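You operate a simulated robot arm through the tools that you are given. There is no shell and no other tool.

You are at the controls of a simulated robot arm. One attempt, no reset.

TASK
Put the spanner in the blue tool drawer and wipe the oil stain off the bench.
Fine: drawer shut; use the grey pad and put it back. What is to be rubbed or washed off counts as gone when no trace of it is left.

The check looks at the end state, three seconds after you hand in, the way a careful person would. Anything else that was tipped, shoved, dropped, spilled or broken makes it a failure.

THE ROBOT
A 7-joint arm with a two-finger parallel gripper, fixed in place. Base frame: the origin is on the floor under the middle of its stand, x ahead of it, y to its left, z up; the work surface is at about z = 850. Lengths are in mm, angles in rad, forces in N, time in s.
With the tool pointing down near the work surface it reaches from about 380 to 880 mm from the base axis. Its first joint turns from -2.897 to 2.897 rad. Payload 3.43 kg.
Tool frame: the origin (TCP) lies between the finger pads and is the grasp point; the fingertips stand 34 mm ahead of it; z points along the fingers, y is the line along which they close. Largest opening 128 mm; finger width 24, thickness 12; the body of the gripper, 48 by 130 mm, starts 96 mm behind the TCP.
Orientation is told as [roll, pitch, yaw] about the base's x, y, z axes, in that order, counted from this pose: with the fingers straight down and closing along the base's y, the tool's x points along the base's -x, its y along +y and its z along -z.

THE INTERFACE
- The arm moves only by the tool move_arm. Its argument "targets" is a list of rows, each an object of numbers (a shift or turn left out is 0, a gripper value left out holds the last): "tx", "ty", "tz": the shift along the base's x, y, z in mm; "wx", "wy", "wz": the turn, a rotation vector about the base's x, y, z in rad; "fingers": the gripper command, from -1 (shut) to 1 (fully open), values between in proportion. In form: [{"tx": .., "ty": .., "tz": .., "wx": .., "wy": .., "wz": .., "fingers": ..}, ...]. A call has 1 to 20 rows; each row shifts and turns the commanded pose from where the row before left it. Each row takes 0.2 s and may step no farther than 50 mm and 0.15 rad from the row before; otherwise, or with a gripper value out of range, the whole call is refused. A pose out of reach is approached as far as the arm can. The call stops where the force on the tool passes 90 N (or 10 N more than at its start, if that is more) or the arm is blocked; 0.2 s more then pass. Each finger travels about 153 mm/s and halts on what it meets, pressing with about 34 N; the grip force reading is that of the motor and also rises with nothing between the fingers. The clock runs only during rows and for 0.2 s after the last one: add rows that do not move to give the fingers time. The reply holds the time, the measured pose of the TCP, the force on the tool along the base axes, the opening and the grip force, in the units named above and with some noise, with the torque about the TCP (base axes, N m) and any sound that the robot's microphone picked up.
- Cameras (640 x 400 px; columns grow to the right, rows downward): "scene" is fixed at [399.8, 499.9, 1422.8]; the picture's right is [-0.49, -0.87, 0.00], its down [-0.85, 0.48, -0.23] and it looks along [0.20, -0.11, -0.97] (base axes); focal length 214 px, centre (320, 200). "wrist" rides on the gripper at [76, -11, -160] in the tool frame; the picture's right is [0.15, 0.99, 0.00], its down [-0.88, 0.13, -0.46] and it looks along [-0.45, 0.07, 0.89] (tool axes); focal length 234 px, centre (320, 200).
- camera(camera): a new picture of that camera. It takes no simulated time.
- point_at(camera, pixels): for up to 12 pixels [column, row] of the newest picture of that camera ("zoom" is the newest enlarged one), the place [x, y, z] in the base frame of the surface seen there, good to about 2 mm. It takes no simulated time.
- close_up(camera, box): a new picture of the part [left, top, right, bottom] of that camera's present view, enlarged. It takes no simulated time.
- close_job(): hands the job in; it is judged then, once.

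Leave the gripper open and the arm clear of the work at the hand-in unless told otherwise.

The tools are called after "Request:" as name(argument=value, ...) on one line, values as JSON. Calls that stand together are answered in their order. move_arm: Moves the arm, as the interface text tells. Its arguments: {"type":"object","properties":{"targets":{"type":"array","items":{"type":"object","properties":{"tx":{"type":"number"},"ty":{"type":"number"},"tz":{"type":"number"},"wx":{"type":"number"},"wy":{"type":"number"},"wz":{"type":"number"},"fingers":{"type":"number"}}}}},"required":["targets"]} The other tools are called the same way: camera (camera) takes a picture; point_at (camera, pixels) gives the place of the surface under pixels of a picture; close_up (camera, box) takes an enlarged picture of a part of a camera's view; close_job () hands the job in.

At the start:

```text
time: 0.0
tcp_pos: [444.3, 337.7, 1159.7]
tcp_rot: [0.0, -0.001, 0.0]
contact_force: [-0.1, 0.2, 0.7]
wrist_torque: [0.01, -0.03, -0.01]
width: 128.1
finger_force: 0.1
```

scene: 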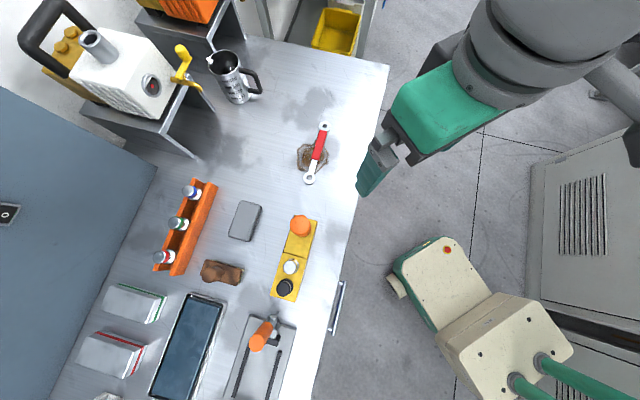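
wrist: 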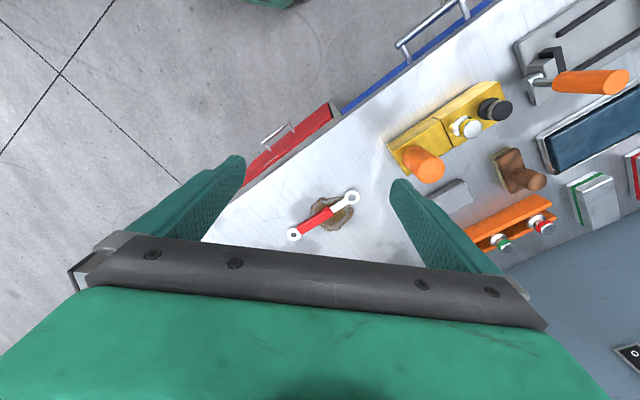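

I see a spanner with a red grip lying on a brown stain near (315,155) in the scene view. A grey pad is near (245,220), and there is a drawer handle near (337,307). I'll enlarge these areas and look before moving anything.

Request:
close_up(camera="scene", box=[260, 100, 380, 200])

Request:
close_up(camera="scene", box=[200, 180, 380, 340])

Request:
close_up(camera="wrist", box=[220, 0, 540, 200])

Request:
point_at(camera="scene", pixels=[[324, 127], [319, 150], [310, 178], [303, 155], [245, 205], [245, 220], [238, 236], [258, 207], [232, 233], [337, 307], [343, 284], [331, 331]])

Request:
point_at(camera="wrist", pixels=[[405, 50], [430, 32], [463, 8], [345, 112], [410, 68], [490, 8], [265, 140], [293, 124], [250, 175], [330, 108], [352, 197], [294, 234]])

```text
4.00 times, centred on (320, 150) of scene
```

zoom: 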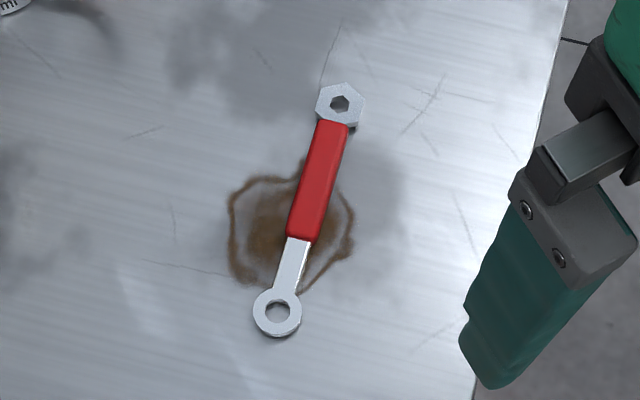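

```text
2.50 times, centred on (290, 260) of scene
```

zoom: 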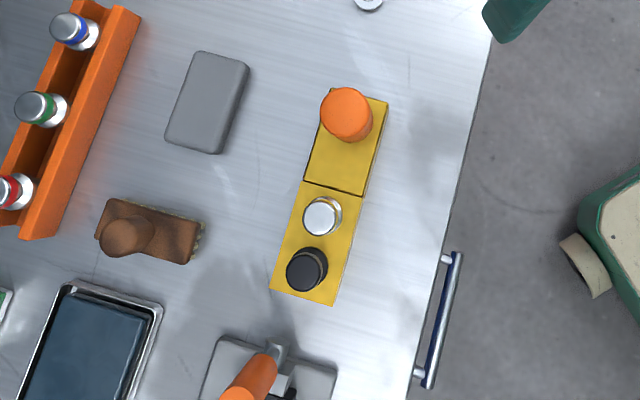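

```text
2.00 times, centred on (380, 100) of wrist
```

zoom: 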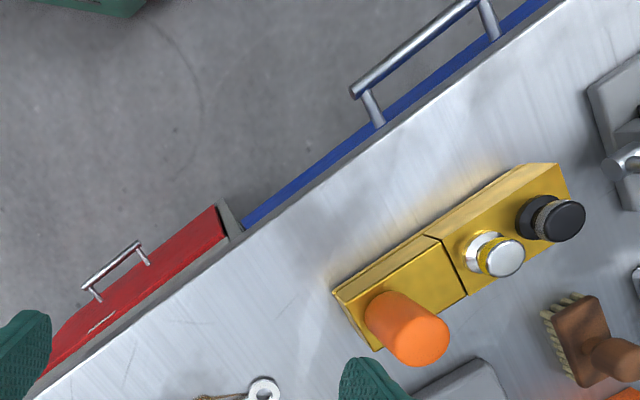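

```text
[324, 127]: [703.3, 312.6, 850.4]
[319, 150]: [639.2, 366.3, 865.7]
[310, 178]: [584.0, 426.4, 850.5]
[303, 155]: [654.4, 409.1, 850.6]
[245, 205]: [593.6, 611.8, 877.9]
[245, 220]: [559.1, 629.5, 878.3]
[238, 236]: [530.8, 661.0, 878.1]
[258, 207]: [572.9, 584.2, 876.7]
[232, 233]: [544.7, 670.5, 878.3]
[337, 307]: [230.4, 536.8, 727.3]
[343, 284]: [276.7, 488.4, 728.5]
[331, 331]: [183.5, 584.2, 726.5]
```

```text
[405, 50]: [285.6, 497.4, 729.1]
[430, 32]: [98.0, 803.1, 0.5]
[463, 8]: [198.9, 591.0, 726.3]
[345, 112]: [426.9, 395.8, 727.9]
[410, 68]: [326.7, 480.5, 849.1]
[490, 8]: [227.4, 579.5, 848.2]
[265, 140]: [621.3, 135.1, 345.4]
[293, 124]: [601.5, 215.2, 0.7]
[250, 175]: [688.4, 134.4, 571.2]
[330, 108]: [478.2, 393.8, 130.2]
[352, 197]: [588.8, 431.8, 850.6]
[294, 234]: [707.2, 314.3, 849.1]
```

The spanner runs from about (703,313) to (584,426), on the bench at z≈850. The blue drawer's handle bar is at z≈727, centred near (230,537). Next I'll check what the cream and green object is, where the bench edges run, and how the red drawer stands.

Request:
point_at(camera="scene", pixels=[[447, 250], [420, 290], [480, 320], [550, 350], [520, 385], [580, 200], [395, 285], [388, 70], [359, 200], [320, 360], [575, 380], [330, 270]])

Request:
close_up(camera="scene", box=[380, 220, 640, 400])

Request:
close_up(camera="wrist", box=[200, 60, 400, 200])

```text
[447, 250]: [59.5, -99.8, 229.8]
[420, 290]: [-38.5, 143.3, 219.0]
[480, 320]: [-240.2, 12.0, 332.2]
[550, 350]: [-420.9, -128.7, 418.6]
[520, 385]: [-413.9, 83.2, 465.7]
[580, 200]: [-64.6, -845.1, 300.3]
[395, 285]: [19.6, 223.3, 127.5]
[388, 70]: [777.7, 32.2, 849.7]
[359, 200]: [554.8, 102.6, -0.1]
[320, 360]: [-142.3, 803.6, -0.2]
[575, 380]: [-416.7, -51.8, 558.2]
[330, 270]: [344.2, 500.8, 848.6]
```

```text
2.22 times, centred on (510, 310) of scene
```

zoom: 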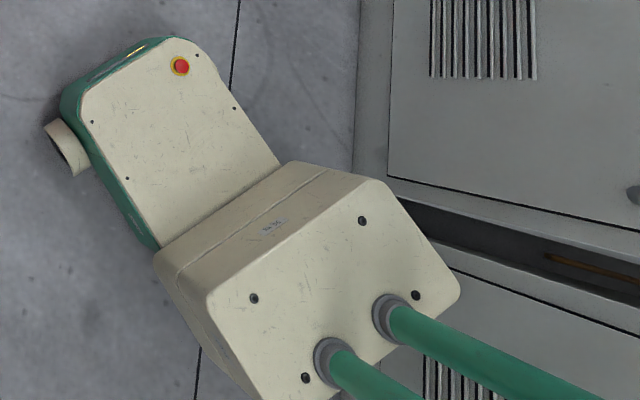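

```text
2.86 times, centred on (300, 130) of wrist
```

zoom: 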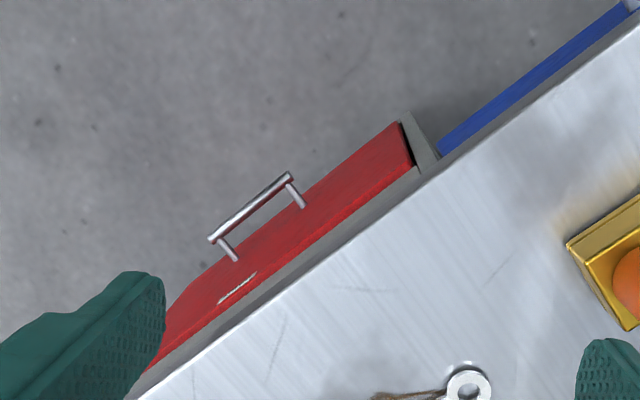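

The cream and green object is well below the bench (z 200–560) and out of the way. The bench front edge runs at 45°, along x+y≈808, and the blue drawer front sits beside the handle. Now I'll measure the blue face, the handle posts and the red door more exactly in the wrist view.

Request:
close_up(camera="wrist", box=[330, 0, 510, 120])

Request:
point_at(camera="wrist", pixels=[[345, 108], [360, 98], [385, 80], [408, 62], [430, 45], [450, 33], [480, 10], [398, 46], [402, 52], [420, 33], [325, 118], [310, 150]])

```text
3.33 times, centred on (420, 60) of wrist
```

zoom: 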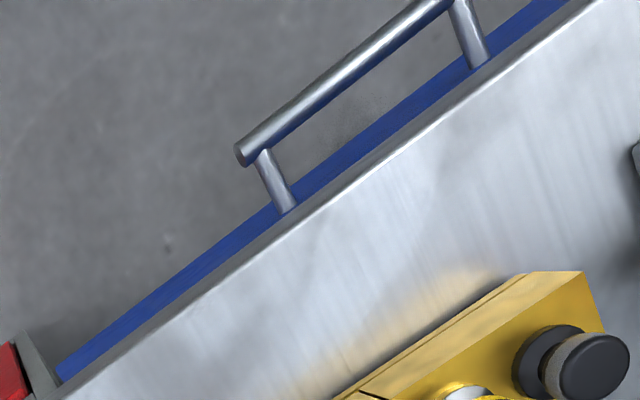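

```text
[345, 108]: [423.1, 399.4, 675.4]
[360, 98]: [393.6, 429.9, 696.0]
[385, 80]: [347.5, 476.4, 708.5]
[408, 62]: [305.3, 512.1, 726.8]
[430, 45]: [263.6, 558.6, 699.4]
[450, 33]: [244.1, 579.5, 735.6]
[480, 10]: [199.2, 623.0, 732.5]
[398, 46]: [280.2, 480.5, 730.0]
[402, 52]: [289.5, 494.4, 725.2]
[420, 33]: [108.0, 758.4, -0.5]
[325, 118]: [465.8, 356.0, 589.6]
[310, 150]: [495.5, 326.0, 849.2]
```

The blue drawer face lies along x+y≈823, and the bar stands about 40 mm out from it, at roughly (231,534,722). I plan to grip the bar with the tool tilted about 30°, so the gripper body stays clear of the bench edge. First I'll move outside the bench above the handle and turn the tool +135°, so the fingers close across the bar.

Request:
move_arm(targets=[{"tx": -15.1, "ty": 7.6, "tz": -6, "wz": 0.131}, {"tx": -15.1, "ty": 7.6, "tz": -6, "wz": 0.131}, {"tx": -15.1, "ty": 7.6, "tz": -6, "wz": 0.131}, {"tx": -15.1, "ty": 7.6, "tz": -6, "wz": 0.131}, {"tx": -15.1, "ty": 7.6, "tz": -6, "wz": 0.131}, {"tx": -15.1, "ty": 7.6, "tz": -6, "wz": 0.131}, {"tx": -15.1, "ty": 7.6, "tz": -6, "wz": 0.131}, {"tx": -15.1, "ty": 7.6, "tz": -6, "wz": 0.131}, {"tx": -15.1, "ty": 7.6, "tz": -6, "wz": 0.131}, {"tx": -15.1, "ty": 7.6, "tz": -6, "wz": 0.131}, {"tx": -15.1, "ty": 7.6, "tz": -6, "wz": 0.131}, {"tx": -15.1, "ty": 7.6, "tz": -6, "wz": 0.131}, {"tx": -15.1, "ty": 7.6, "tz": -6, "wz": 0.131}, {"tx": -15.1, "ty": 7.6, "tz": -6, "wz": 0.131}, {"tx": -15.1, "ty": 7.6, "tz": -6, "wz": 0.131}, {"tx": -15.1, "ty": 7.6, "tz": -6, "wz": 0.131}, {"tx": -15.1, "ty": 7.6, "tz": -6, "wz": 0.131}, {"tx": -15.1, "ty": 7.6, "tz": -6, "wz": 0.129}])

Request:
camera(camera="wrist")

Request:
camera(camera="scene")

```text
time: 3.8
tcp_pos: [180.5, 469.3, 1053.5]
tcp_rot: [0.001, 0.001, 2.295]
contact_force: [0.8, -0.6, -0.1]
wrist_torque: [0.02, 0.0, 0.02]
width: 128.2
finger_force: 0.0
out of reach, approached as far as the arm can: row 18
```

```text
taken
```

wrist: 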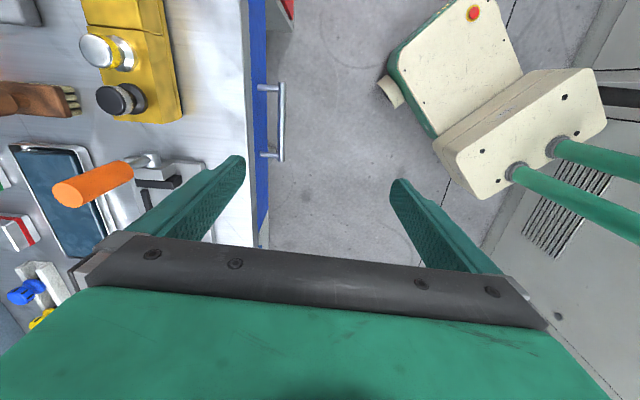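

```text
taken
```

scene: 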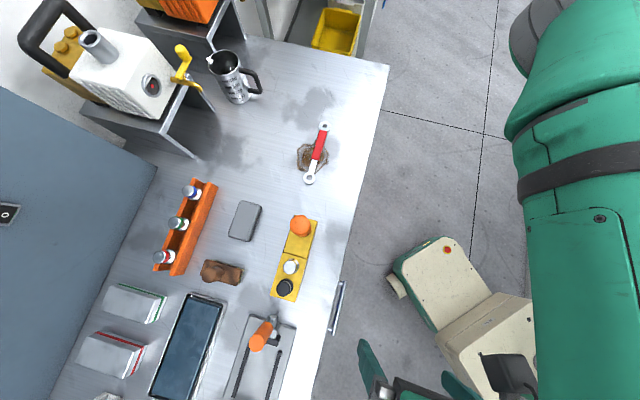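

The wrist reached a limit near yaw 2.295, so that turn direction is at its end. The gripper is symmetric, so I'll turn back by about 3.08 rad to yaw -0.785. There the fingers close across the bar just the same.

Request:
move_arm(targets=[{"wz": -0.147}, {"wz": -0.147}, {"wz": -0.147}, {"wz": -0.147}, {"wz": -0.147}, {"wz": -0.147}, {"wz": -0.147}, {"wz": -0.147}, {"wz": -0.147}, {"wz": -0.147}, {"wz": -0.147}, {"wz": -0.147}, {"wz": -0.147}, {"wz": -0.147}, {"wz": -0.147}, {"wz": -0.147}, {"wz": -0.147}, {"wz": -0.147}, {"wz": -0.147}, {"wz": -0.147}])

Request:
camera(camera="wrist")

```text
time: 8.0
tcp_pos: [180.0, 469.6, 1054.7]
tcp_rot: [0.0, -0.001, -0.65]
contact_force: [-0.4, -0.4, -0.8]
wrist_torque: [-0.02, 0.01, 0.0]
width: 127.9
finger_force: 0.0
```

```text
taken
```

wrist: 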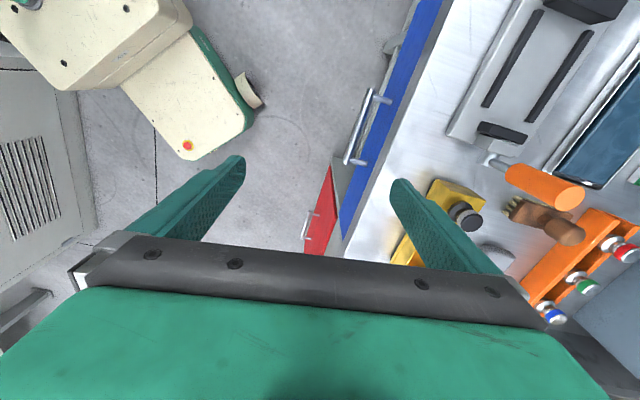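

The turn went through and yaw is now -0.65. I'll finish it to -0.785, then tilt the fingers 30° in toward the bench, staying high and outside it.

Request:
move_arm(targets=[{"wz": -0.135}, {"wx": 0.0926, "wy": -0.0926}, {"wx": 0.0926, "wy": -0.0926}, {"wx": 0.0926, "wy": -0.0926}, {"wx": 0.0926, "wy": -0.0926}, {}])

Request:
camera(camera="wrist")

```text
time: 9.4
tcp_pos: [178.8, 470.3, 1054.4]
tcp_rot: [0.524, -0.001, -0.781]
contact_force: [-0.2, -0.8, -0.3]
wrist_torque: [0.01, -0.02, 0.0]
width: 128.2
finger_force: 0.1
```

```text
taken
```

wrist: 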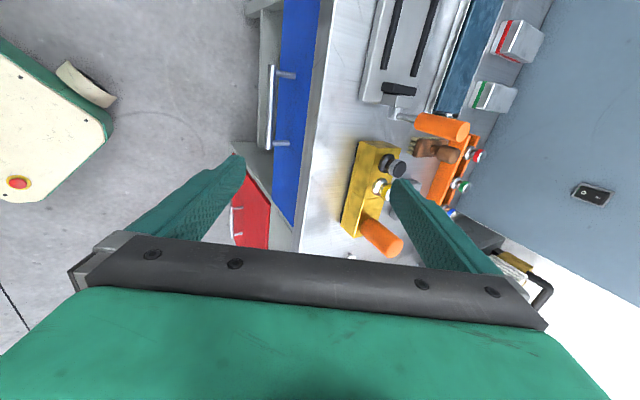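

The tilt is set (roll 0.524). The blue drawer front and its bar are clear around (280,110). I'll enlarge it and measure the face, bar and posts.

Request:
close_up(camera="wrist", box=[220, 0, 380, 250])

Request:
point_at(camera="wrist", pixels=[[271, 70], [269, 110], [267, 145], [300, 50], [298, 110], [280, 110], [283, 74], [280, 143], [290, 210], [310, 20], [318, 110], [262, 90]])

```text
1.60 times, centred on (300, 125) of wrist
```

zoom: 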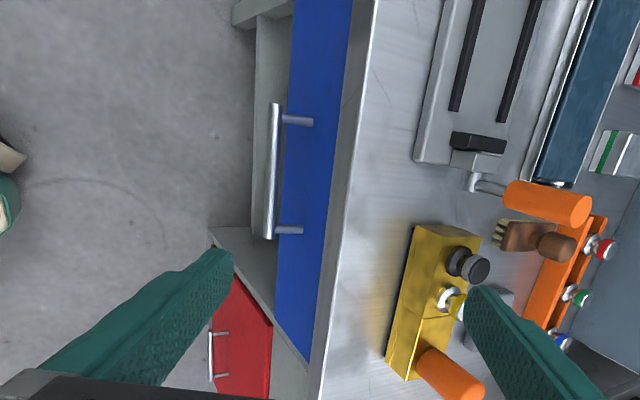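

```text
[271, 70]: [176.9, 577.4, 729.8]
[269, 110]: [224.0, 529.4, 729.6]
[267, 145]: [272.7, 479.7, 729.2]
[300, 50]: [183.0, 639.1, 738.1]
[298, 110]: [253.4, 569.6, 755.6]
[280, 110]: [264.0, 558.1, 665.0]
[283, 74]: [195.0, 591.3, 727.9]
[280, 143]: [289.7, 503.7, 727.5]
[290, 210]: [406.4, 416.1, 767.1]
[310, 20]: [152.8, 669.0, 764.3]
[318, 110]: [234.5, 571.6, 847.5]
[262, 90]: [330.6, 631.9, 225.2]
```

The bar centre is at about (228,533,724) with the posts roughly 130 mm apart. The face is about 44 mm behind the bar, which leaves room for one finger. I'll narrow the opening to about 36 mm and come down to a point 150 mm back from the bar along the tool axis.

Request:
move_arm(targets=[{"tx": -0.8, "ty": 1.9, "tz": -40, "fingers": -0.44}, {"tx": -0.8, "ty": 1.9, "tz": -40}, {"tx": -0.8, "ty": 1.9, "tz": -40}, {"tx": -0.8, "ty": 1.9, "tz": -40}, {"tx": -0.9, "ty": 1.7, "tz": -40.5}, {}])

Request:
camera(camera="wrist")

```text
time: 10.8
tcp_pos: [177.4, 478.1, 854.3]
tcp_rot: [0.522, -0.002, -0.779]
contact_force: [-0.4, 0.6, -0.6]
wrist_torque: [-0.01, 0.0, 0.01]
width: 35.9
finger_force: 0.1
```

```text
taken
```

wrist: 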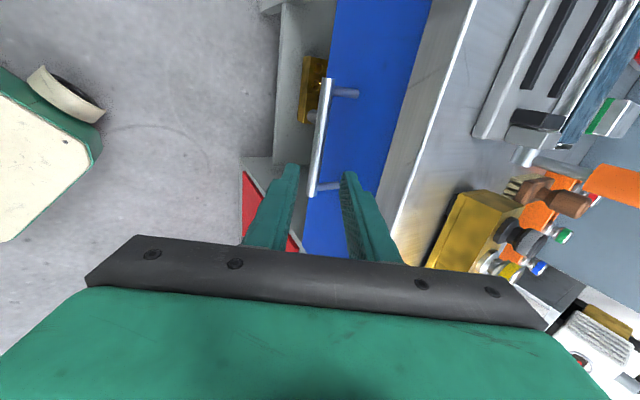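

The two fingers line up either side of the bar, which is around (320,140) in the wrist view. I'll advance 100 mm along the tool axis and check again.

Request:
move_arm(targets=[{"tx": 7, "ty": 7, "tz": -17.3}, {"tx": 7, "ty": 7, "tz": -17.3}, {"tx": 7, "ty": 7, "tz": -17.3}, {"tx": 7, "ty": 7, "tz": -17.3}, {"tx": 7, "ty": 7, "tz": -17.3}, {}])

Request:
close_up(camera="wrist", box=[200, 60, 460, 260])

```text
time: 12.2
tcp_pos: [212.4, 515.7, 767.7]
tcp_rot: [0.525, -0.002, -0.783]
contact_force: [-0.2, -0.2, 0.0]
wrist_torque: [-0.01, -0.01, -0.01]
width: 35.5
finger_force: 0.0
```

```text
2.00 times, centred on (330, 160) of wrist
```

zoom: 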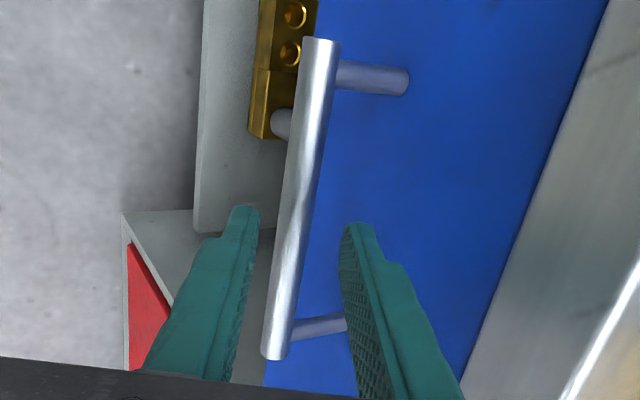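

The bar passes between the two fingers with space on both sides. I'll advance the last 30 mm or so, watching the force.

Request:
move_arm(targets=[{"tx": 3.5, "ty": 3.5, "tz": -9.9}, {"tx": 3.5, "ty": 3.5, "tz": -9.9}, {"tx": 3.5, "ty": 3.5, "tz": -9.9}, {}])

Request:
close_up(camera="wrist", box=[200, 60, 460, 260])

```text
time: 13.2
tcp_pos: [221.6, 524.8, 737.3]
tcp_rot: [0.524, -0.001, -0.782]
contact_force: [1.5, 0.1, -0.2]
wrist_torque: [0.0, -0.04, -0.03]
width: 35.8
finger_force: 0.1
```

```text
2.00 times, centred on (330, 160) of wrist
```

zoom: 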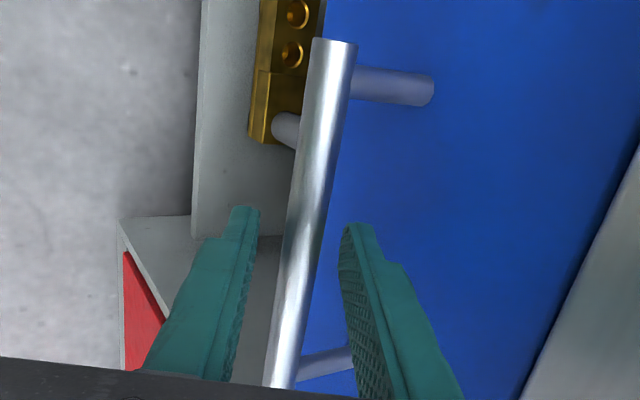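

The bar now lies between the fingers with no contact. I also notice a brass piece near zoom (285,80), so I'll check where it sits before gripping and pulling.

Request:
point_at(camera="zoom", pixels=[[295, 15], [262, 100], [285, 125], [220, 150], [330, 100], [300, 250], [400, 90], [450, 250], [150, 240], [130, 290]])

Request:
close_up(camera="scene", box=[280, 250, 440, 400])

Request:
close_up(camera="wrist", box=[240, 0, 400, 120])

```text
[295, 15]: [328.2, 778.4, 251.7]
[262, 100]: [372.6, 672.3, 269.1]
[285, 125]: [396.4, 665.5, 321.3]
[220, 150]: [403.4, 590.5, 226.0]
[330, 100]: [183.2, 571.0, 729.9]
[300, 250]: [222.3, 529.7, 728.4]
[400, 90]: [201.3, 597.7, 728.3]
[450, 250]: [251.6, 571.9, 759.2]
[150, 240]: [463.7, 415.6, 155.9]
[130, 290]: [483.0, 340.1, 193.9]
```

```text
2.67 times, centred on (360, 325) of scene
```

zoom: 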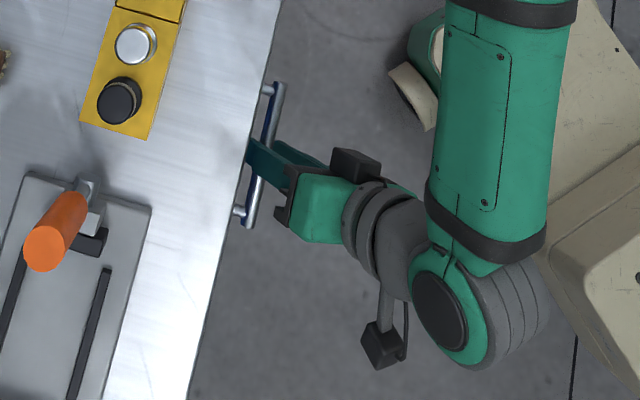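

```text
3.33 times, centred on (320, 60) of wrist
```

zoom: 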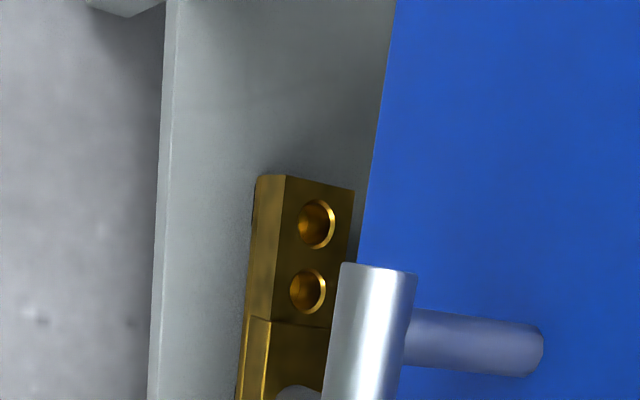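

The brass part is far below on a low shelf (z≈250) and has nothing to do with this. I'll close the fingers on the bar.

Request:
move_arm(targets=[{"fingers": -1}, {"fingers": -1}, {"fingers": -1}])

```text
time: 14.0
tcp_pos: [222.3, 525.0, 739.9]
tcp_rot: [0.523, -0.001, -0.782]
contact_force: [0.9, 1.0, -1.2]
wrist_torque: [0.48, 0.36, -0.97]
width: 15.5
finger_force: 44.5
```

The bar is held at 15.5 mm. I'll pull gently straight out from the bench, along (-0.707,-0.707), and check whether the drawer follows.

Request:
move_arm(targets=[{"tx": -5, "ty": -5}, {"tx": -7, "ty": -7}, {"tx": -7, "ty": -7}, {}])

Request:
close_up(camera="wrist", box=[200, 0, 520, 260])

```text
time: 15.0
tcp_pos: [202.5, 506.6, 738.2]
tcp_rot: [0.526, -0.004, -0.783]
contact_force: [3.0, -3.4, 7.7]
wrist_torque: [0.0, -0.11, -1.31]
width: 15.4
finger_force: 44.7
```

```text
1.54 times, centred on (360, 130) of wrist
```

zoom: 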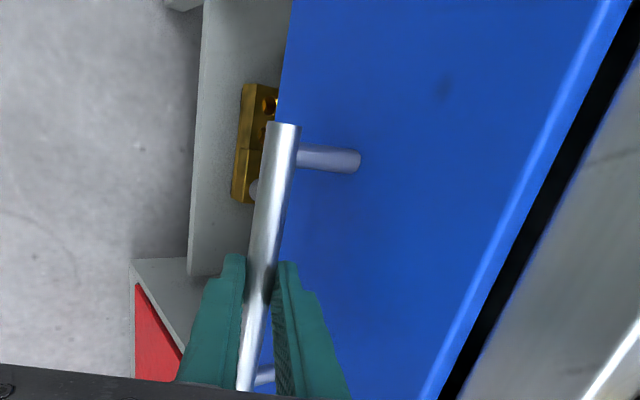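

The drawer is opening, with a dark gap showing behind the blue front and only small forces. I'll pull about 150 mm further.

Request:
move_arm(targets=[{"tx": -10, "ty": -10}, {"tx": -10, "ty": -10}, {"tx": -10, "ty": -10}, {"tx": -10, "ty": -10}, {"tx": -10, "ty": -10}, {"tx": -10, "ty": -10}, {"tx": -10, "ty": -10}, {"tx": -10, "ty": -10}, {"tx": -10, "ty": -10}, {"tx": -10, "ty": -10}, {}])

Request:
camera(camera="wrist")

Request:
camera(camera="scene")

```text
time: 17.4
tcp_pos: [101.7, 404.9, 737.2]
tcp_rot: [0.522, -0.001, -0.777]
contact_force: [-15.4, 13.5, -15.8]
wrist_torque: [0.9, 1.05, -0.44]
width: 15.5
finger_force: 45.2
```

```text
taken
```

wrist: 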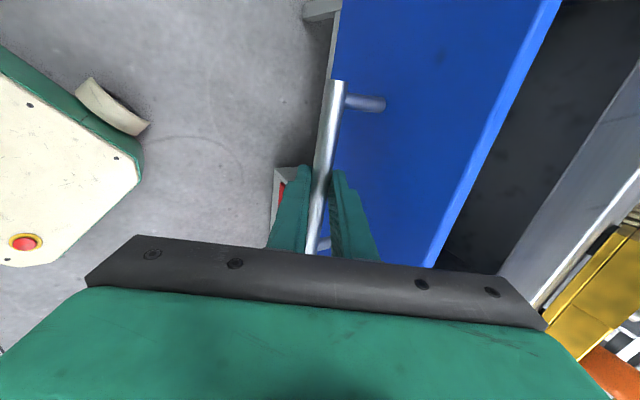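

```text
taken
```

scene: 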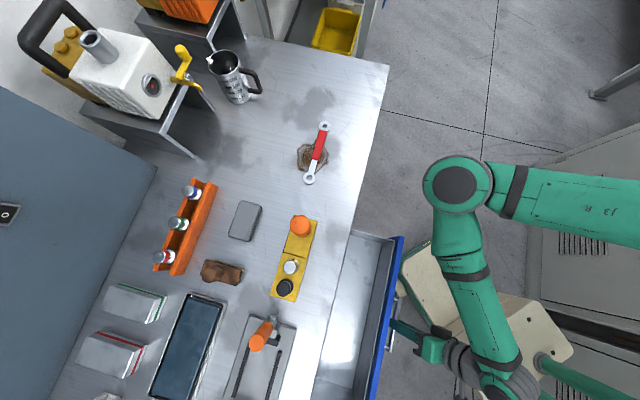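

The drawer has opened about 165 mm and its inside is visible in the scene view around (355,310). I'll measure its floor, walls and rim.

Request:
close_up(camera="scene", box=[300, 210, 440, 400])

Request:
point_at(camera="scene", pixels=[[360, 270], [350, 300], [340, 340], [370, 300], [355, 340], [350, 236], [375, 236], [395, 240], [390, 290], [345, 375], [375, 260], [330, 370]])

```text
2.11 times, centred on (370, 305) of scene
```

zoom: 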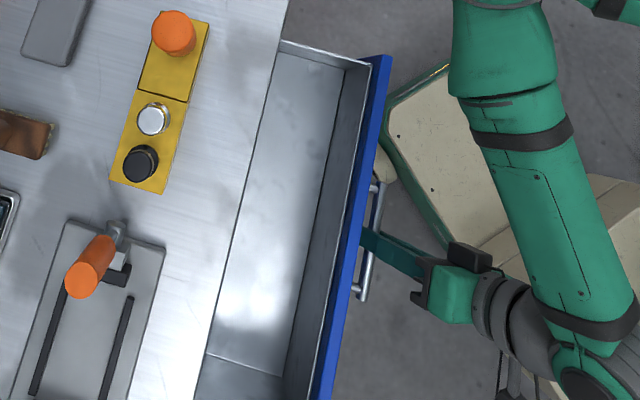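

```text
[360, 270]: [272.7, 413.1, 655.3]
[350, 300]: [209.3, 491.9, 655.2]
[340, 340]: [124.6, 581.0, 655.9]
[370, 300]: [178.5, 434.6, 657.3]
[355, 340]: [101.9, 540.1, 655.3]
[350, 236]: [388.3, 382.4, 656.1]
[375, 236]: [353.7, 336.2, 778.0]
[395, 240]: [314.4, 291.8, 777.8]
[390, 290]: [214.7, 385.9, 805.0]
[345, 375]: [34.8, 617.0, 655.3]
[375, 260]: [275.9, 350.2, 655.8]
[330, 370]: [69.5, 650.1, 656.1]
```

The drawer floor is at z≈655, the rim at ≈778 and the blue front's top at ≈805. Only about 139 mm of the drawer is exposed, while the gripper body is 130 mm wide. I want more room so I can set the spanner down instead of dropping it, so I'll pull further and watch the reach and the forces.

Request:
move_arm(targets=[{"tx": -7, "ty": -7}, {"tx": -7, "ty": -7}, {"tx": -7, "ty": -7}, {"tx": -7, "ty": -7}, {}])

```text
time: 18.6
tcp_pos: [75.0, 378.0, 737.8]
tcp_rot: [0.526, 0.002, -0.78]
contact_force: [-17.2, 18.7, 6.2]
wrist_torque: [0.54, 0.35, -0.86]
width: 15.4
finger_force: 45.3
```

It follows without trouble. I'll pull another 35 mm or so.

Request:
move_arm(targets=[{"tx": -6, "ty": -6}, {"tx": -6, "ty": -6}, {"tx": -6, "ty": -6}, {"tx": -6, "ty": -6}, {}])

Request:
camera(camera="scene")

```text
time: 19.8
tcp_pos: [52.0, 354.6, 736.5]
tcp_rot: [0.528, -0.001, -0.782]
contact_force: [-6.9, 8.4, 31.5]
wrist_torque: [0.29, -0.2, -1.24]
width: 15.6
finger_force: 45.4
```

```text
taken
```

scene: 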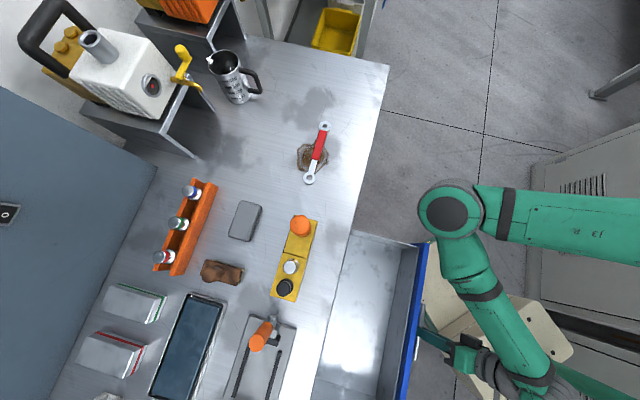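

The drawer is now open about 240 mm, which is plenty. I'll open the fingers to about 44 mm and back off the bar, up and slightly outward.

Request:
move_arm(targets=[{"fingers": -0.31}, {"fingers": -0.31}, {"tx": -3, "ty": -3, "tz": 12}, {"tx": -3, "ty": -3, "tz": 12}, {"tx": -3, "ty": -3, "tz": 12}, {}])

Request:
close_up(camera="wrist", box=[200, 0, 520, 260])

```text
time: 21.2
tcp_pos: [41.8, 345.7, 774.7]
tcp_rot: [0.523, -0.003, -0.78]
contact_force: [-0.4, 0.8, 0.1]
wrist_torque: [-0.05, -0.02, 0.02]
width: 44.3
finger_force: 0.0
```

```text
1.54 times, centred on (360, 130) of wrist
```

zoom: 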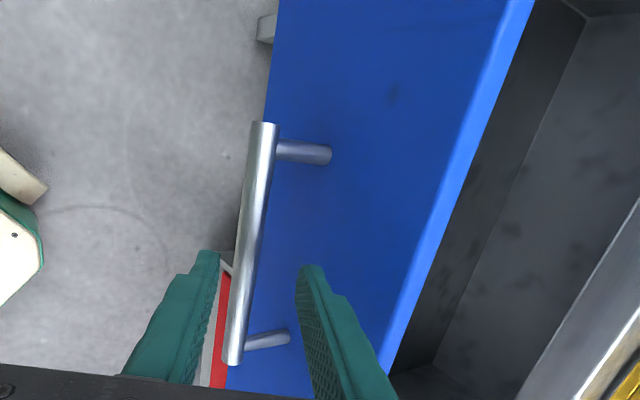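

The fingers are free of the bar and nothing is in contact. I'll rise straight up and bring the tool back to vertical, then travel over to the spanner at a safe height.

Request:
move_arm(targets=[{"tz": 40}, {"tz": 45}, {"tz": 45}, {"tz": 45}, {"tz": 45}, {"wx": -0.0926, "wy": 0.0926}, {"wx": -0.0926, "wy": 0.0926}, {"wx": -0.0926, "wy": 0.0926}, {"wx": -0.0926, "wy": 0.0926}, {}])

Request:
camera(camera="scene")

```text
time: 23.4
tcp_pos: [27.4, 376.6, 984.4]
tcp_rot: [-0.003, 0.0, -0.779]
contact_force: [-0.7, -0.1, -0.1]
wrist_torque: [0.01, -0.03, 0.02]
width: 44.1
finger_force: 0.1
out of reach, approached as far as the arm can: row 3, 4, 5
```

```text
taken
```

scene: 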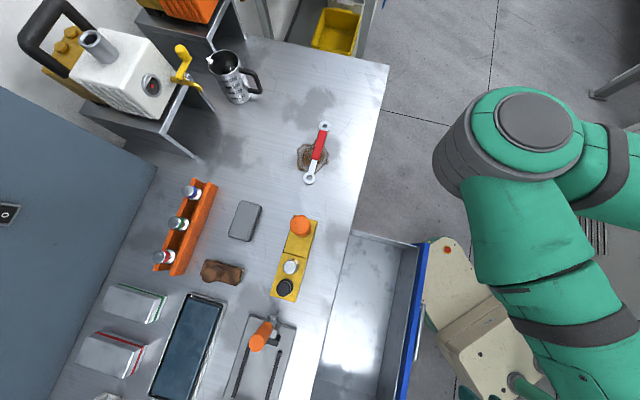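

The tool is vertical and clear at (27,377,984). Now I'll travel across at this height to a spot above the spanner, near (643,369).

Request:
move_arm(targets=[{"tx": 44, "ty": -0.5, "tz": 1}, {"tx": 44, "ty": -0.5, "tz": 1}, {"tx": 44, "ty": -0.5, "tz": 1}, {"tx": 44, "ty": -0.5, "tz": 1}, {"tx": 44, "ty": -0.5, "tz": 1}, {"tx": 44, "ty": -0.5, "tz": 1}, {"tx": 44, "ty": -0.5, "tz": 1}, {"tx": 44, "ty": -0.5, "tz": 1}, {"tx": 44, "ty": -0.5, "tz": 1}, {"tx": 44, "ty": -0.5, "tz": 1}, {"tx": 44, "ty": -0.5, "tz": 1}, {"tx": 44, "ty": -0.5, "tz": 1}, {"tx": 44, "ty": -0.5, "tz": 1}, {"tx": 44, "ty": -0.5, "tz": 1, "fingers": 0}, {"fingers": 0}])

Request:
camera(camera="wrist")

Request:
close_up(camera="scene", box=[260, 100, 380, 200])

```text
time: 26.6
tcp_pos: [644.8, 370.6, 997.6]
tcp_rot: [-0.001, 0.0, -0.779]
contact_force: [-0.2, 0.4, -0.2]
wrist_torque: [0.0, -0.01, -0.03]
width: 64.0
finger_force: 0.1
```

```text
taken
```

wrist: 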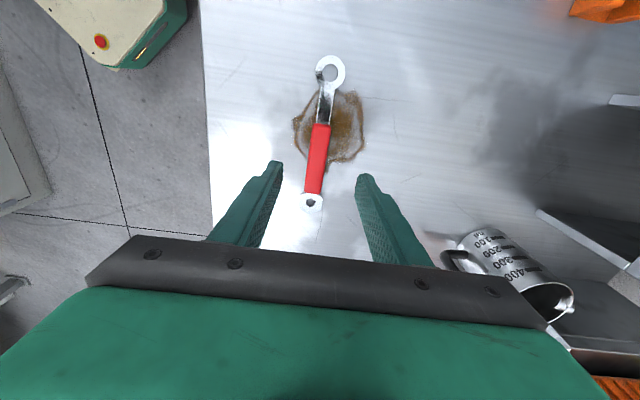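

```text
4.00 times, centred on (320, 150) of scene
```

zoom: 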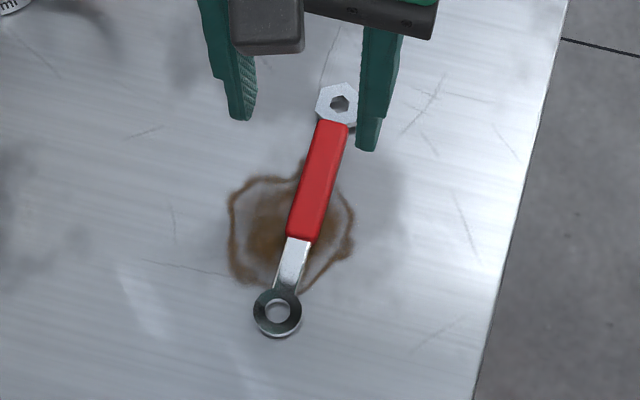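

I'm above the spanner with the fingers on either side of it. Before descending I'll measure its axis and heights from an enlarged wrist view.

Request:
close_up(camera="wrist", box=[260, 40, 420, 220])

Request:
point_at(camera="wrist", pixels=[[321, 135], [317, 160], [313, 185], [330, 72], [311, 202], [326, 105], [295, 130], [362, 105], [335, 165], [355, 150], [312, 110], [350, 95]])

```text
2.22 times, centred on (340, 130) of wrist
```

zoom: 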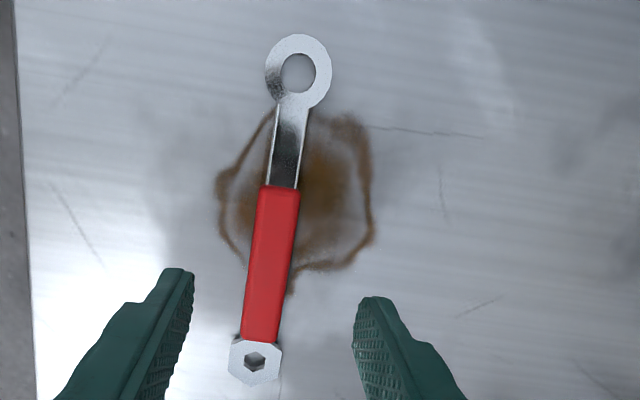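

```text
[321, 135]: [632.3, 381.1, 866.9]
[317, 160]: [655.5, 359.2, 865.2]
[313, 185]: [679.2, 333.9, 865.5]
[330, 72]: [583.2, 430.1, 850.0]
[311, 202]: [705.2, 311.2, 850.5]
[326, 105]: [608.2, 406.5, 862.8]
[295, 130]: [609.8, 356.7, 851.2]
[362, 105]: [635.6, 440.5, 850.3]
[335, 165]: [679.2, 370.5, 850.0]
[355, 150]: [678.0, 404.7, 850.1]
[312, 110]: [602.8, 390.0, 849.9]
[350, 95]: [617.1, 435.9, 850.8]
```

The spanner axis lies along x+y≈1014 at a matching angle, with the red grip's top at z≈866. The tool is already centred over it. I'll come down about 110 mm so the fingertips stop roughly 3 mm above the bench.

Request:
move_arm(targets=[{"tx": -0.3, "ty": -0.3, "tz": -40}, {"tx": -0.3, "ty": -0.3, "tz": -40}, {"tz": -20}, {"tz": -10}, {}])

Request:
close_up(camera="wrist", box=[200, 40, 440, 240])

```text
time: 27.8
tcp_pos: [643.3, 369.6, 885.6]
tcp_rot: [0.002, 0.0, -0.782]
contact_force: [-0.1, -0.1, -0.1]
wrist_torque: [-0.02, 0.0, -0.03]
width: 64.0
finger_force: 0.1
```

```text
2.00 times, centred on (320, 140) of wrist
```

zoom: 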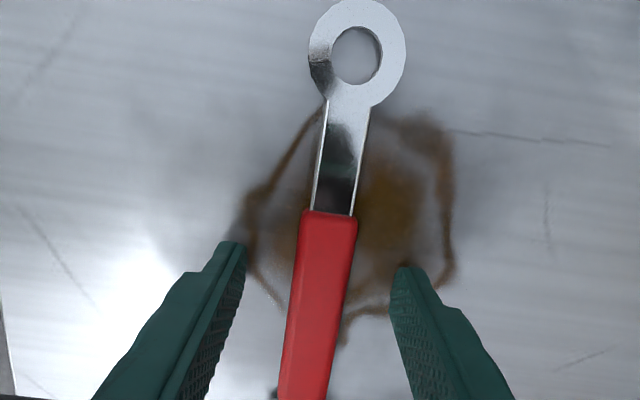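

The red grip sits between the fingertips with no contact. I'll close the fingers on it.

Request:
move_arm(targets=[{"fingers": -1}, {"fingers": -1}, {"fingers": -1}, {"fingers": -1}])

```text
time: 28.8
tcp_pos: [643.7, 368.7, 886.8]
tcp_rot: [0.001, 0.001, -0.78]
contact_force: [0.9, 0.3, 0.5]
wrist_torque: [0.03, 0.03, -0.01]
width: 23.3
finger_force: 33.9
```

The grip reads 23.3 mm, which matches the red handle. I'll lift 30 mm and check that the spanner comes up level and stays put in the fingers.

Request:
move_arm(targets=[{"tz": 10}, {"tz": 20}, {}])

Request:
camera(camera="wrist")

Request:
close_up(camera="scene", box=[260, 100, 380, 200])

```text
time: 29.6
tcp_pos: [643.3, 369.6, 917.9]
tcp_rot: [0.0, 0.0, -0.781]
contact_force: [0.5, -1.2, -1.9]
wrist_torque: [0.0, 0.0, 0.01]
width: 23.3
finger_force: 34.4
```

```text
taken
```

wrist: 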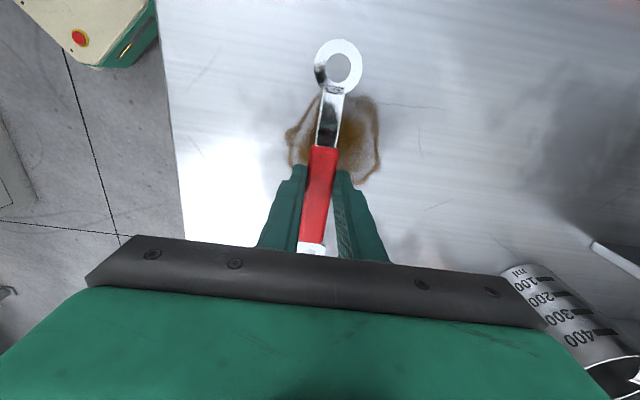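

```text
4.00 times, centred on (320, 150) of scene
```

zoom: 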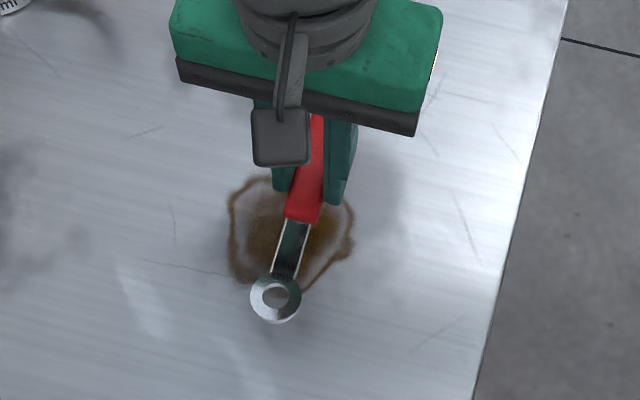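

The spanner is held level, hanging free above the stain. I'll raise it to about z=1020, carry it over the open drawer to around (203,457), and check the picture there before lowering.

Request:
move_arm(targets=[{"tz": 40}, {"tz": 40}, {"tz": 22}, {"tx": -44, "ty": 8.8}, {"tx": -44, "ty": 8.8}, {"tx": -44, "ty": 8.8}, {"tx": -44, "ty": 8.8}, {"tx": -44, "ty": 8.8}, {"tx": -44, "ty": 8.8}, {"tx": -44, "ty": 8.8}, {"tx": -44, "ty": 8.8}, {"tx": -44, "ty": 8.8}, {"tx": -44, "ty": 8.8}, {}])

Request:
camera(camera="wrist")

Request:
camera(camera="scene")

```text
time: 32.6
tcp_pos: [203.0, 455.2, 1021.1]
tcp_rot: [0.001, 0.0, -0.782]
contact_force: [-0.4, 0.3, -1.8]
wrist_torque: [-0.01, 0.02, 0.0]
width: 23.4
finger_force: 33.7
```

```text
taken
```

wrist: 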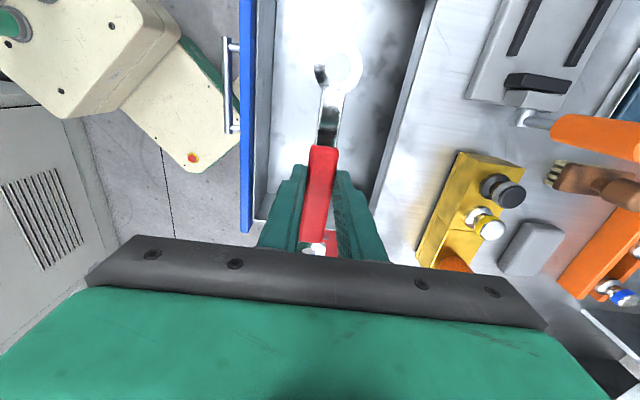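

```text
taken
```

scene: 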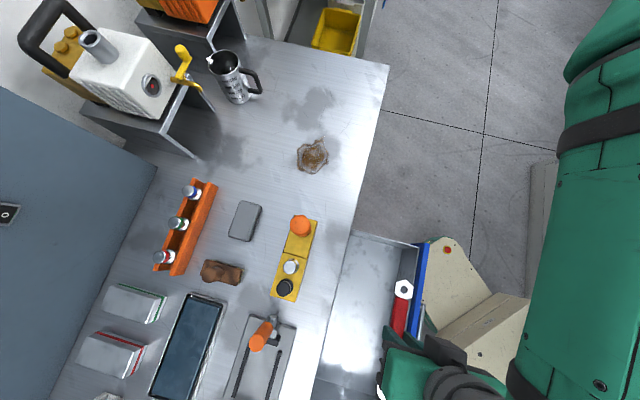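

The spanner hangs over the open drawer. I'll measure the drawer's inner walls, floor and bench edge around it.

Request:
point_at(camera="wrist", pixels=[[249, 120], [240, 120], [262, 120], [285, 120], [370, 120], [400, 120], [405, 180], [300, 50], [350, 200], [325, 180], [340, 70], [318, 150]])

Request:
point_at(camera="scene", pixels=[[380, 240], [418, 245], [405, 260], [395, 270], [350, 260], [403, 289], [400, 320], [370, 290], [340, 370], [330, 350], [423, 262], [365, 330]])

```text
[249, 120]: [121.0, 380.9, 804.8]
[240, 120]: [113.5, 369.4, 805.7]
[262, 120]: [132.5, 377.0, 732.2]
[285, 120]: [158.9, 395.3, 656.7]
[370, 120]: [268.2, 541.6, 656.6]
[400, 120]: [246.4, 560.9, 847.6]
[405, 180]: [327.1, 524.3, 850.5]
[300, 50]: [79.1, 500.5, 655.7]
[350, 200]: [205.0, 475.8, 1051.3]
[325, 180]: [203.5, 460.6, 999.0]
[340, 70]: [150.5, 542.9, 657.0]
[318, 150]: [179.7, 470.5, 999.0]
```

```text
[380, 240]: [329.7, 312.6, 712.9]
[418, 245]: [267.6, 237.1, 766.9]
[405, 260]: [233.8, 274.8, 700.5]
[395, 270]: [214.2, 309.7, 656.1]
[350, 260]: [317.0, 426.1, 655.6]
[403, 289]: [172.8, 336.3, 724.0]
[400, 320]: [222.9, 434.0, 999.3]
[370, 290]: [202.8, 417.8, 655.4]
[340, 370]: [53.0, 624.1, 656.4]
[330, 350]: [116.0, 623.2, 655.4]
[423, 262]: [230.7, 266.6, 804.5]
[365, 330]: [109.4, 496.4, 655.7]
```

The drawer is open between x+y≈510 (inner front wall) and 808 (bench edge), and the tool is at 658, the middle. The floor is at z≈655.5 and the spanner's underside is about 37 mm below the TCP. I'll lower it in stages, first to about z=781.

Request:
move_arm(targets=[{"tz": -40}, {"tz": -40}, {"tz": -40}, {"tz": -40}, {"tz": -40}, {"tz": -40}, {}])

Request:
camera(camera="wrist")

Request:
camera(camera="scene")

```text
time: 34.2
tcp_pos: [204.5, 458.5, 779.9]
tcp_rot: [0.001, 0.001, -0.78]
contact_force: [0.4, -0.6, -1.9]
wrist_torque: [0.07, 0.02, 0.0]
width: 23.3
finger_force: 33.8
```

```text
taken
```

wrist: 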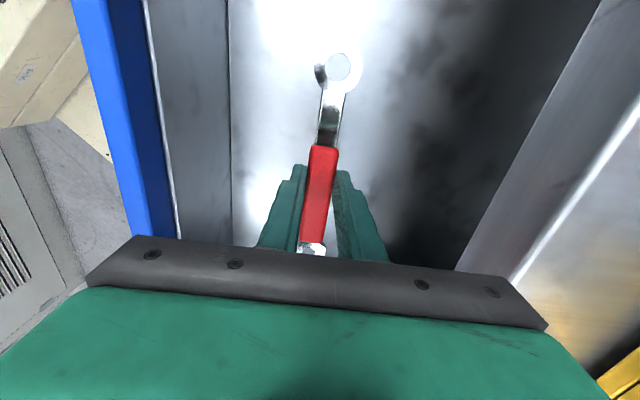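

```text
taken
```

scene: 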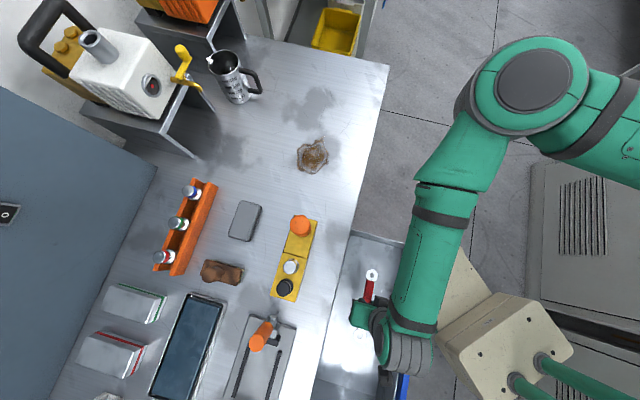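

The gripper has clear room inside the drawer. The forearm passes over the blue front, so I'll check its height there before lowering further.

Request:
point_at(camera="scene", pixels=[[420, 260], [410, 310], [395, 325], [405, 350], [440, 210], [390, 365], [420, 365], [375, 330], [398, 385]])

Request:
close_up(camera="scene", box=[310, 220, 470, 400])

```text
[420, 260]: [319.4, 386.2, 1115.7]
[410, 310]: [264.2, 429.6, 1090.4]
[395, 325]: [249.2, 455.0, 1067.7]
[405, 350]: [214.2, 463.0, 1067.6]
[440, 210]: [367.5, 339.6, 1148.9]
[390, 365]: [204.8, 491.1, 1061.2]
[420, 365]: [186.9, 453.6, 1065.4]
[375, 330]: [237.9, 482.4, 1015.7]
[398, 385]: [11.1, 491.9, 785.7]
```

```text
2.22 times, centred on (390, 310) of scene
```

zoom: 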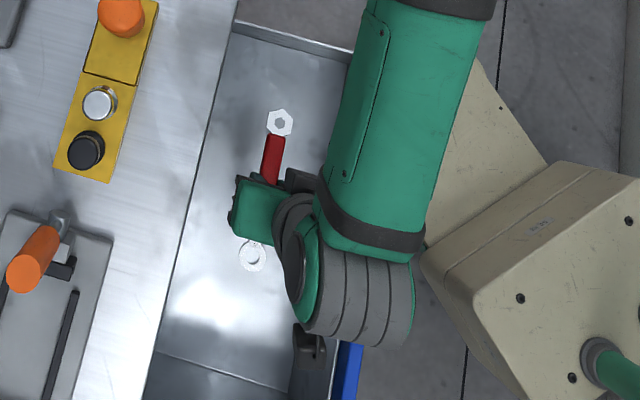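

The forearm's top is at z≈1067–1115, so its underside stays well above the drawer front (805) even after another 90 mm. I'll lower to just above the floor, then settle the last few millimetres gently.

Request:
move_arm(targets=[{"tz": -25}, {"tz": -25}, {"tz": -20}, {"tz": -10}, {}])

Request:
move_arm(targets=[{"tz": -3}, {"tz": -2}, {}])

```text
time: 35.4
tcp_pos: [203.8, 457.5, 699.2]
tcp_rot: [-0.001, -0.001, -0.78]
contact_force: [-0.2, -0.3, -2.1]
wrist_torque: [-0.04, -0.01, 0.04]
width: 23.3
finger_force: 34.3
```

```text
time: 36.2
tcp_pos: [204.4, 457.1, 694.4]
tcp_rot: [0.0, -0.001, -0.78]
contact_force: [0.6, -0.4, -1.4]
wrist_torque: [0.02, -0.01, -0.02]
width: 23.5
finger_force: 34.2
```

The TCP is at 694.4, so the spanner's underside is about 2 mm above the floor. I'll ease down in 1 mm steps until I feel contact.

Request:
move_arm(targets=[{"tz": -1}, {"tz": -1}, {}])

```text
time: 37.0
tcp_pos: [202.7, 457.3, 694.1]
tcp_rot: [0.001, 0.001, -0.778]
contact_force: [-0.1, 0.2, -2.1]
wrist_torque: [0.02, -0.04, -0.01]
width: 23.5
finger_force: 33.8
```

Request:
move_arm(targets=[{"tz": -1}, {"tz": -1}, {}])

```text
time: 37.8
tcp_pos: [203.3, 458.5, 692.7]
tcp_rot: [0.001, 0.001, -0.783]
contact_force: [4.0, -2.4, 27.3]
wrist_torque: [-0.05, -0.1, 0.01]
width: 23.4
finger_force: 33.1
```

Contact is felt (27 N upward), so the spanner is resting on the drawer floor. I'll ease off slightly, open the fingers to about 55 mm, and look.

Request:
move_arm(targets=[{"tz": 0.7}, {"fingers": -0.5}, {"fingers": -0.15}, {"fingers": -0.15}])

Request:
camera(camera="wrist")

```text
time: 38.8
tcp_pos: [203.3, 456.9, 690.5]
tcp_rot: [-0.001, 0.001, -0.78]
contact_force: [0.5, 0.5, 0.5]
wrist_torque: [-0.01, 0.0, -0.02]
width: 54.5
finger_force: 0.1
```

```text
taken
```

wrist: 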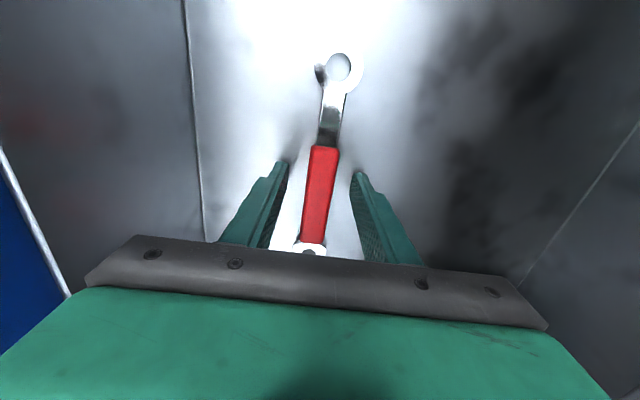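

The spanner lies flat in the drawer and the fingers are free. I'll rise straight up out of it.

Request:
move_arm(targets=[{"tz": 20}, {"tz": 40}, {"tz": 40}, {"tz": 40}, {"tz": 40}, {"tz": 40}, {"tz": 40}, {"tz": 40}, {}])

Request:
camera(camera="scene")

Request:
camera(camera="wrist")

```text
time: 40.8
tcp_pos: [202.0, 456.2, 992.7]
tcp_rot: [0.0, 0.0, -0.78]
contact_force: [0.0, 0.4, 0.4]
wrist_torque: [0.02, 0.03, 0.03]
width: 54.4
finger_force: 0.1
```

```text
taken
```

scene: 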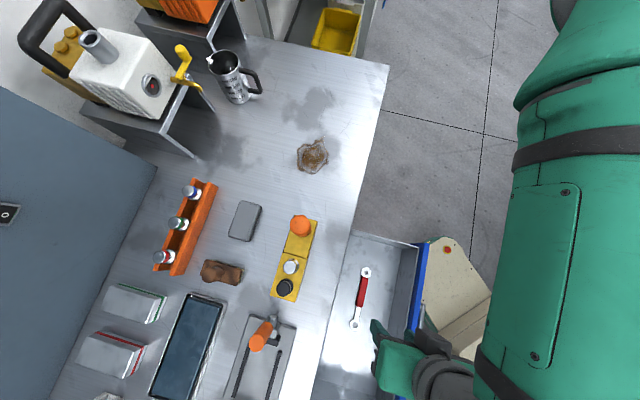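

```text
taken
```

wrist: 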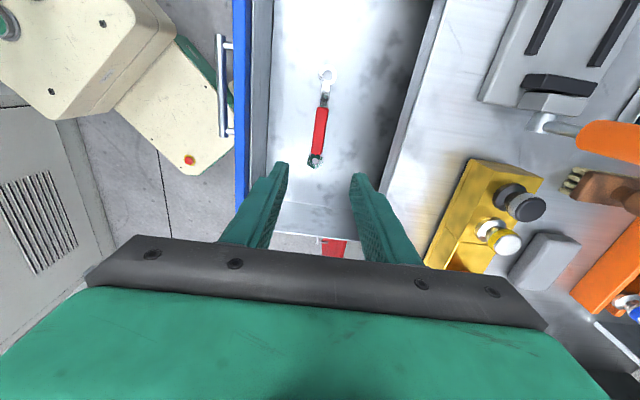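

The spanner lies in the drawer at scene (362,297), well inside it. To shut the drawer I'll reverse the opening: tilt 30° again, approach the bar from above and outside with a 44 mm opening, grip it and push in. First I'll get to a spot above and outside it.

Request:
move_arm(targets=[{"tx": -34, "ty": -15.3, "tz": -11, "fingers": -0.31}, {"tx": -34, "ty": -15.3, "tz": -11}, {"tx": -34, "ty": -15.3, "tz": -11}, {"wx": 0.0926, "wy": -0.0926}, {"wx": 0.0926, "wy": -0.0926}, {"wx": 0.0926, "wy": -0.0926}, {"wx": 0.0926, "wy": -0.0926}, {}])

Request:
camera(camera="wrist")

```text
time: 42.6
tcp_pos: [102.1, 411.4, 960.2]
tcp_rot: [0.526, -0.001, -0.782]
contact_force: [0.3, -0.4, 0.2]
wrist_torque: [0.05, -0.02, 0.0]
width: 44.2
finger_force: 0.0
```

```text
taken
```

wrist: 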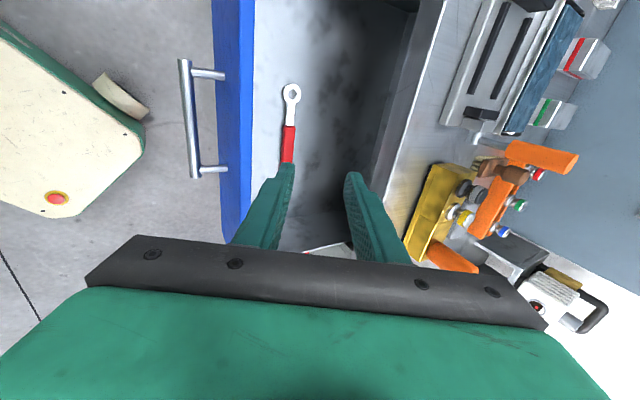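

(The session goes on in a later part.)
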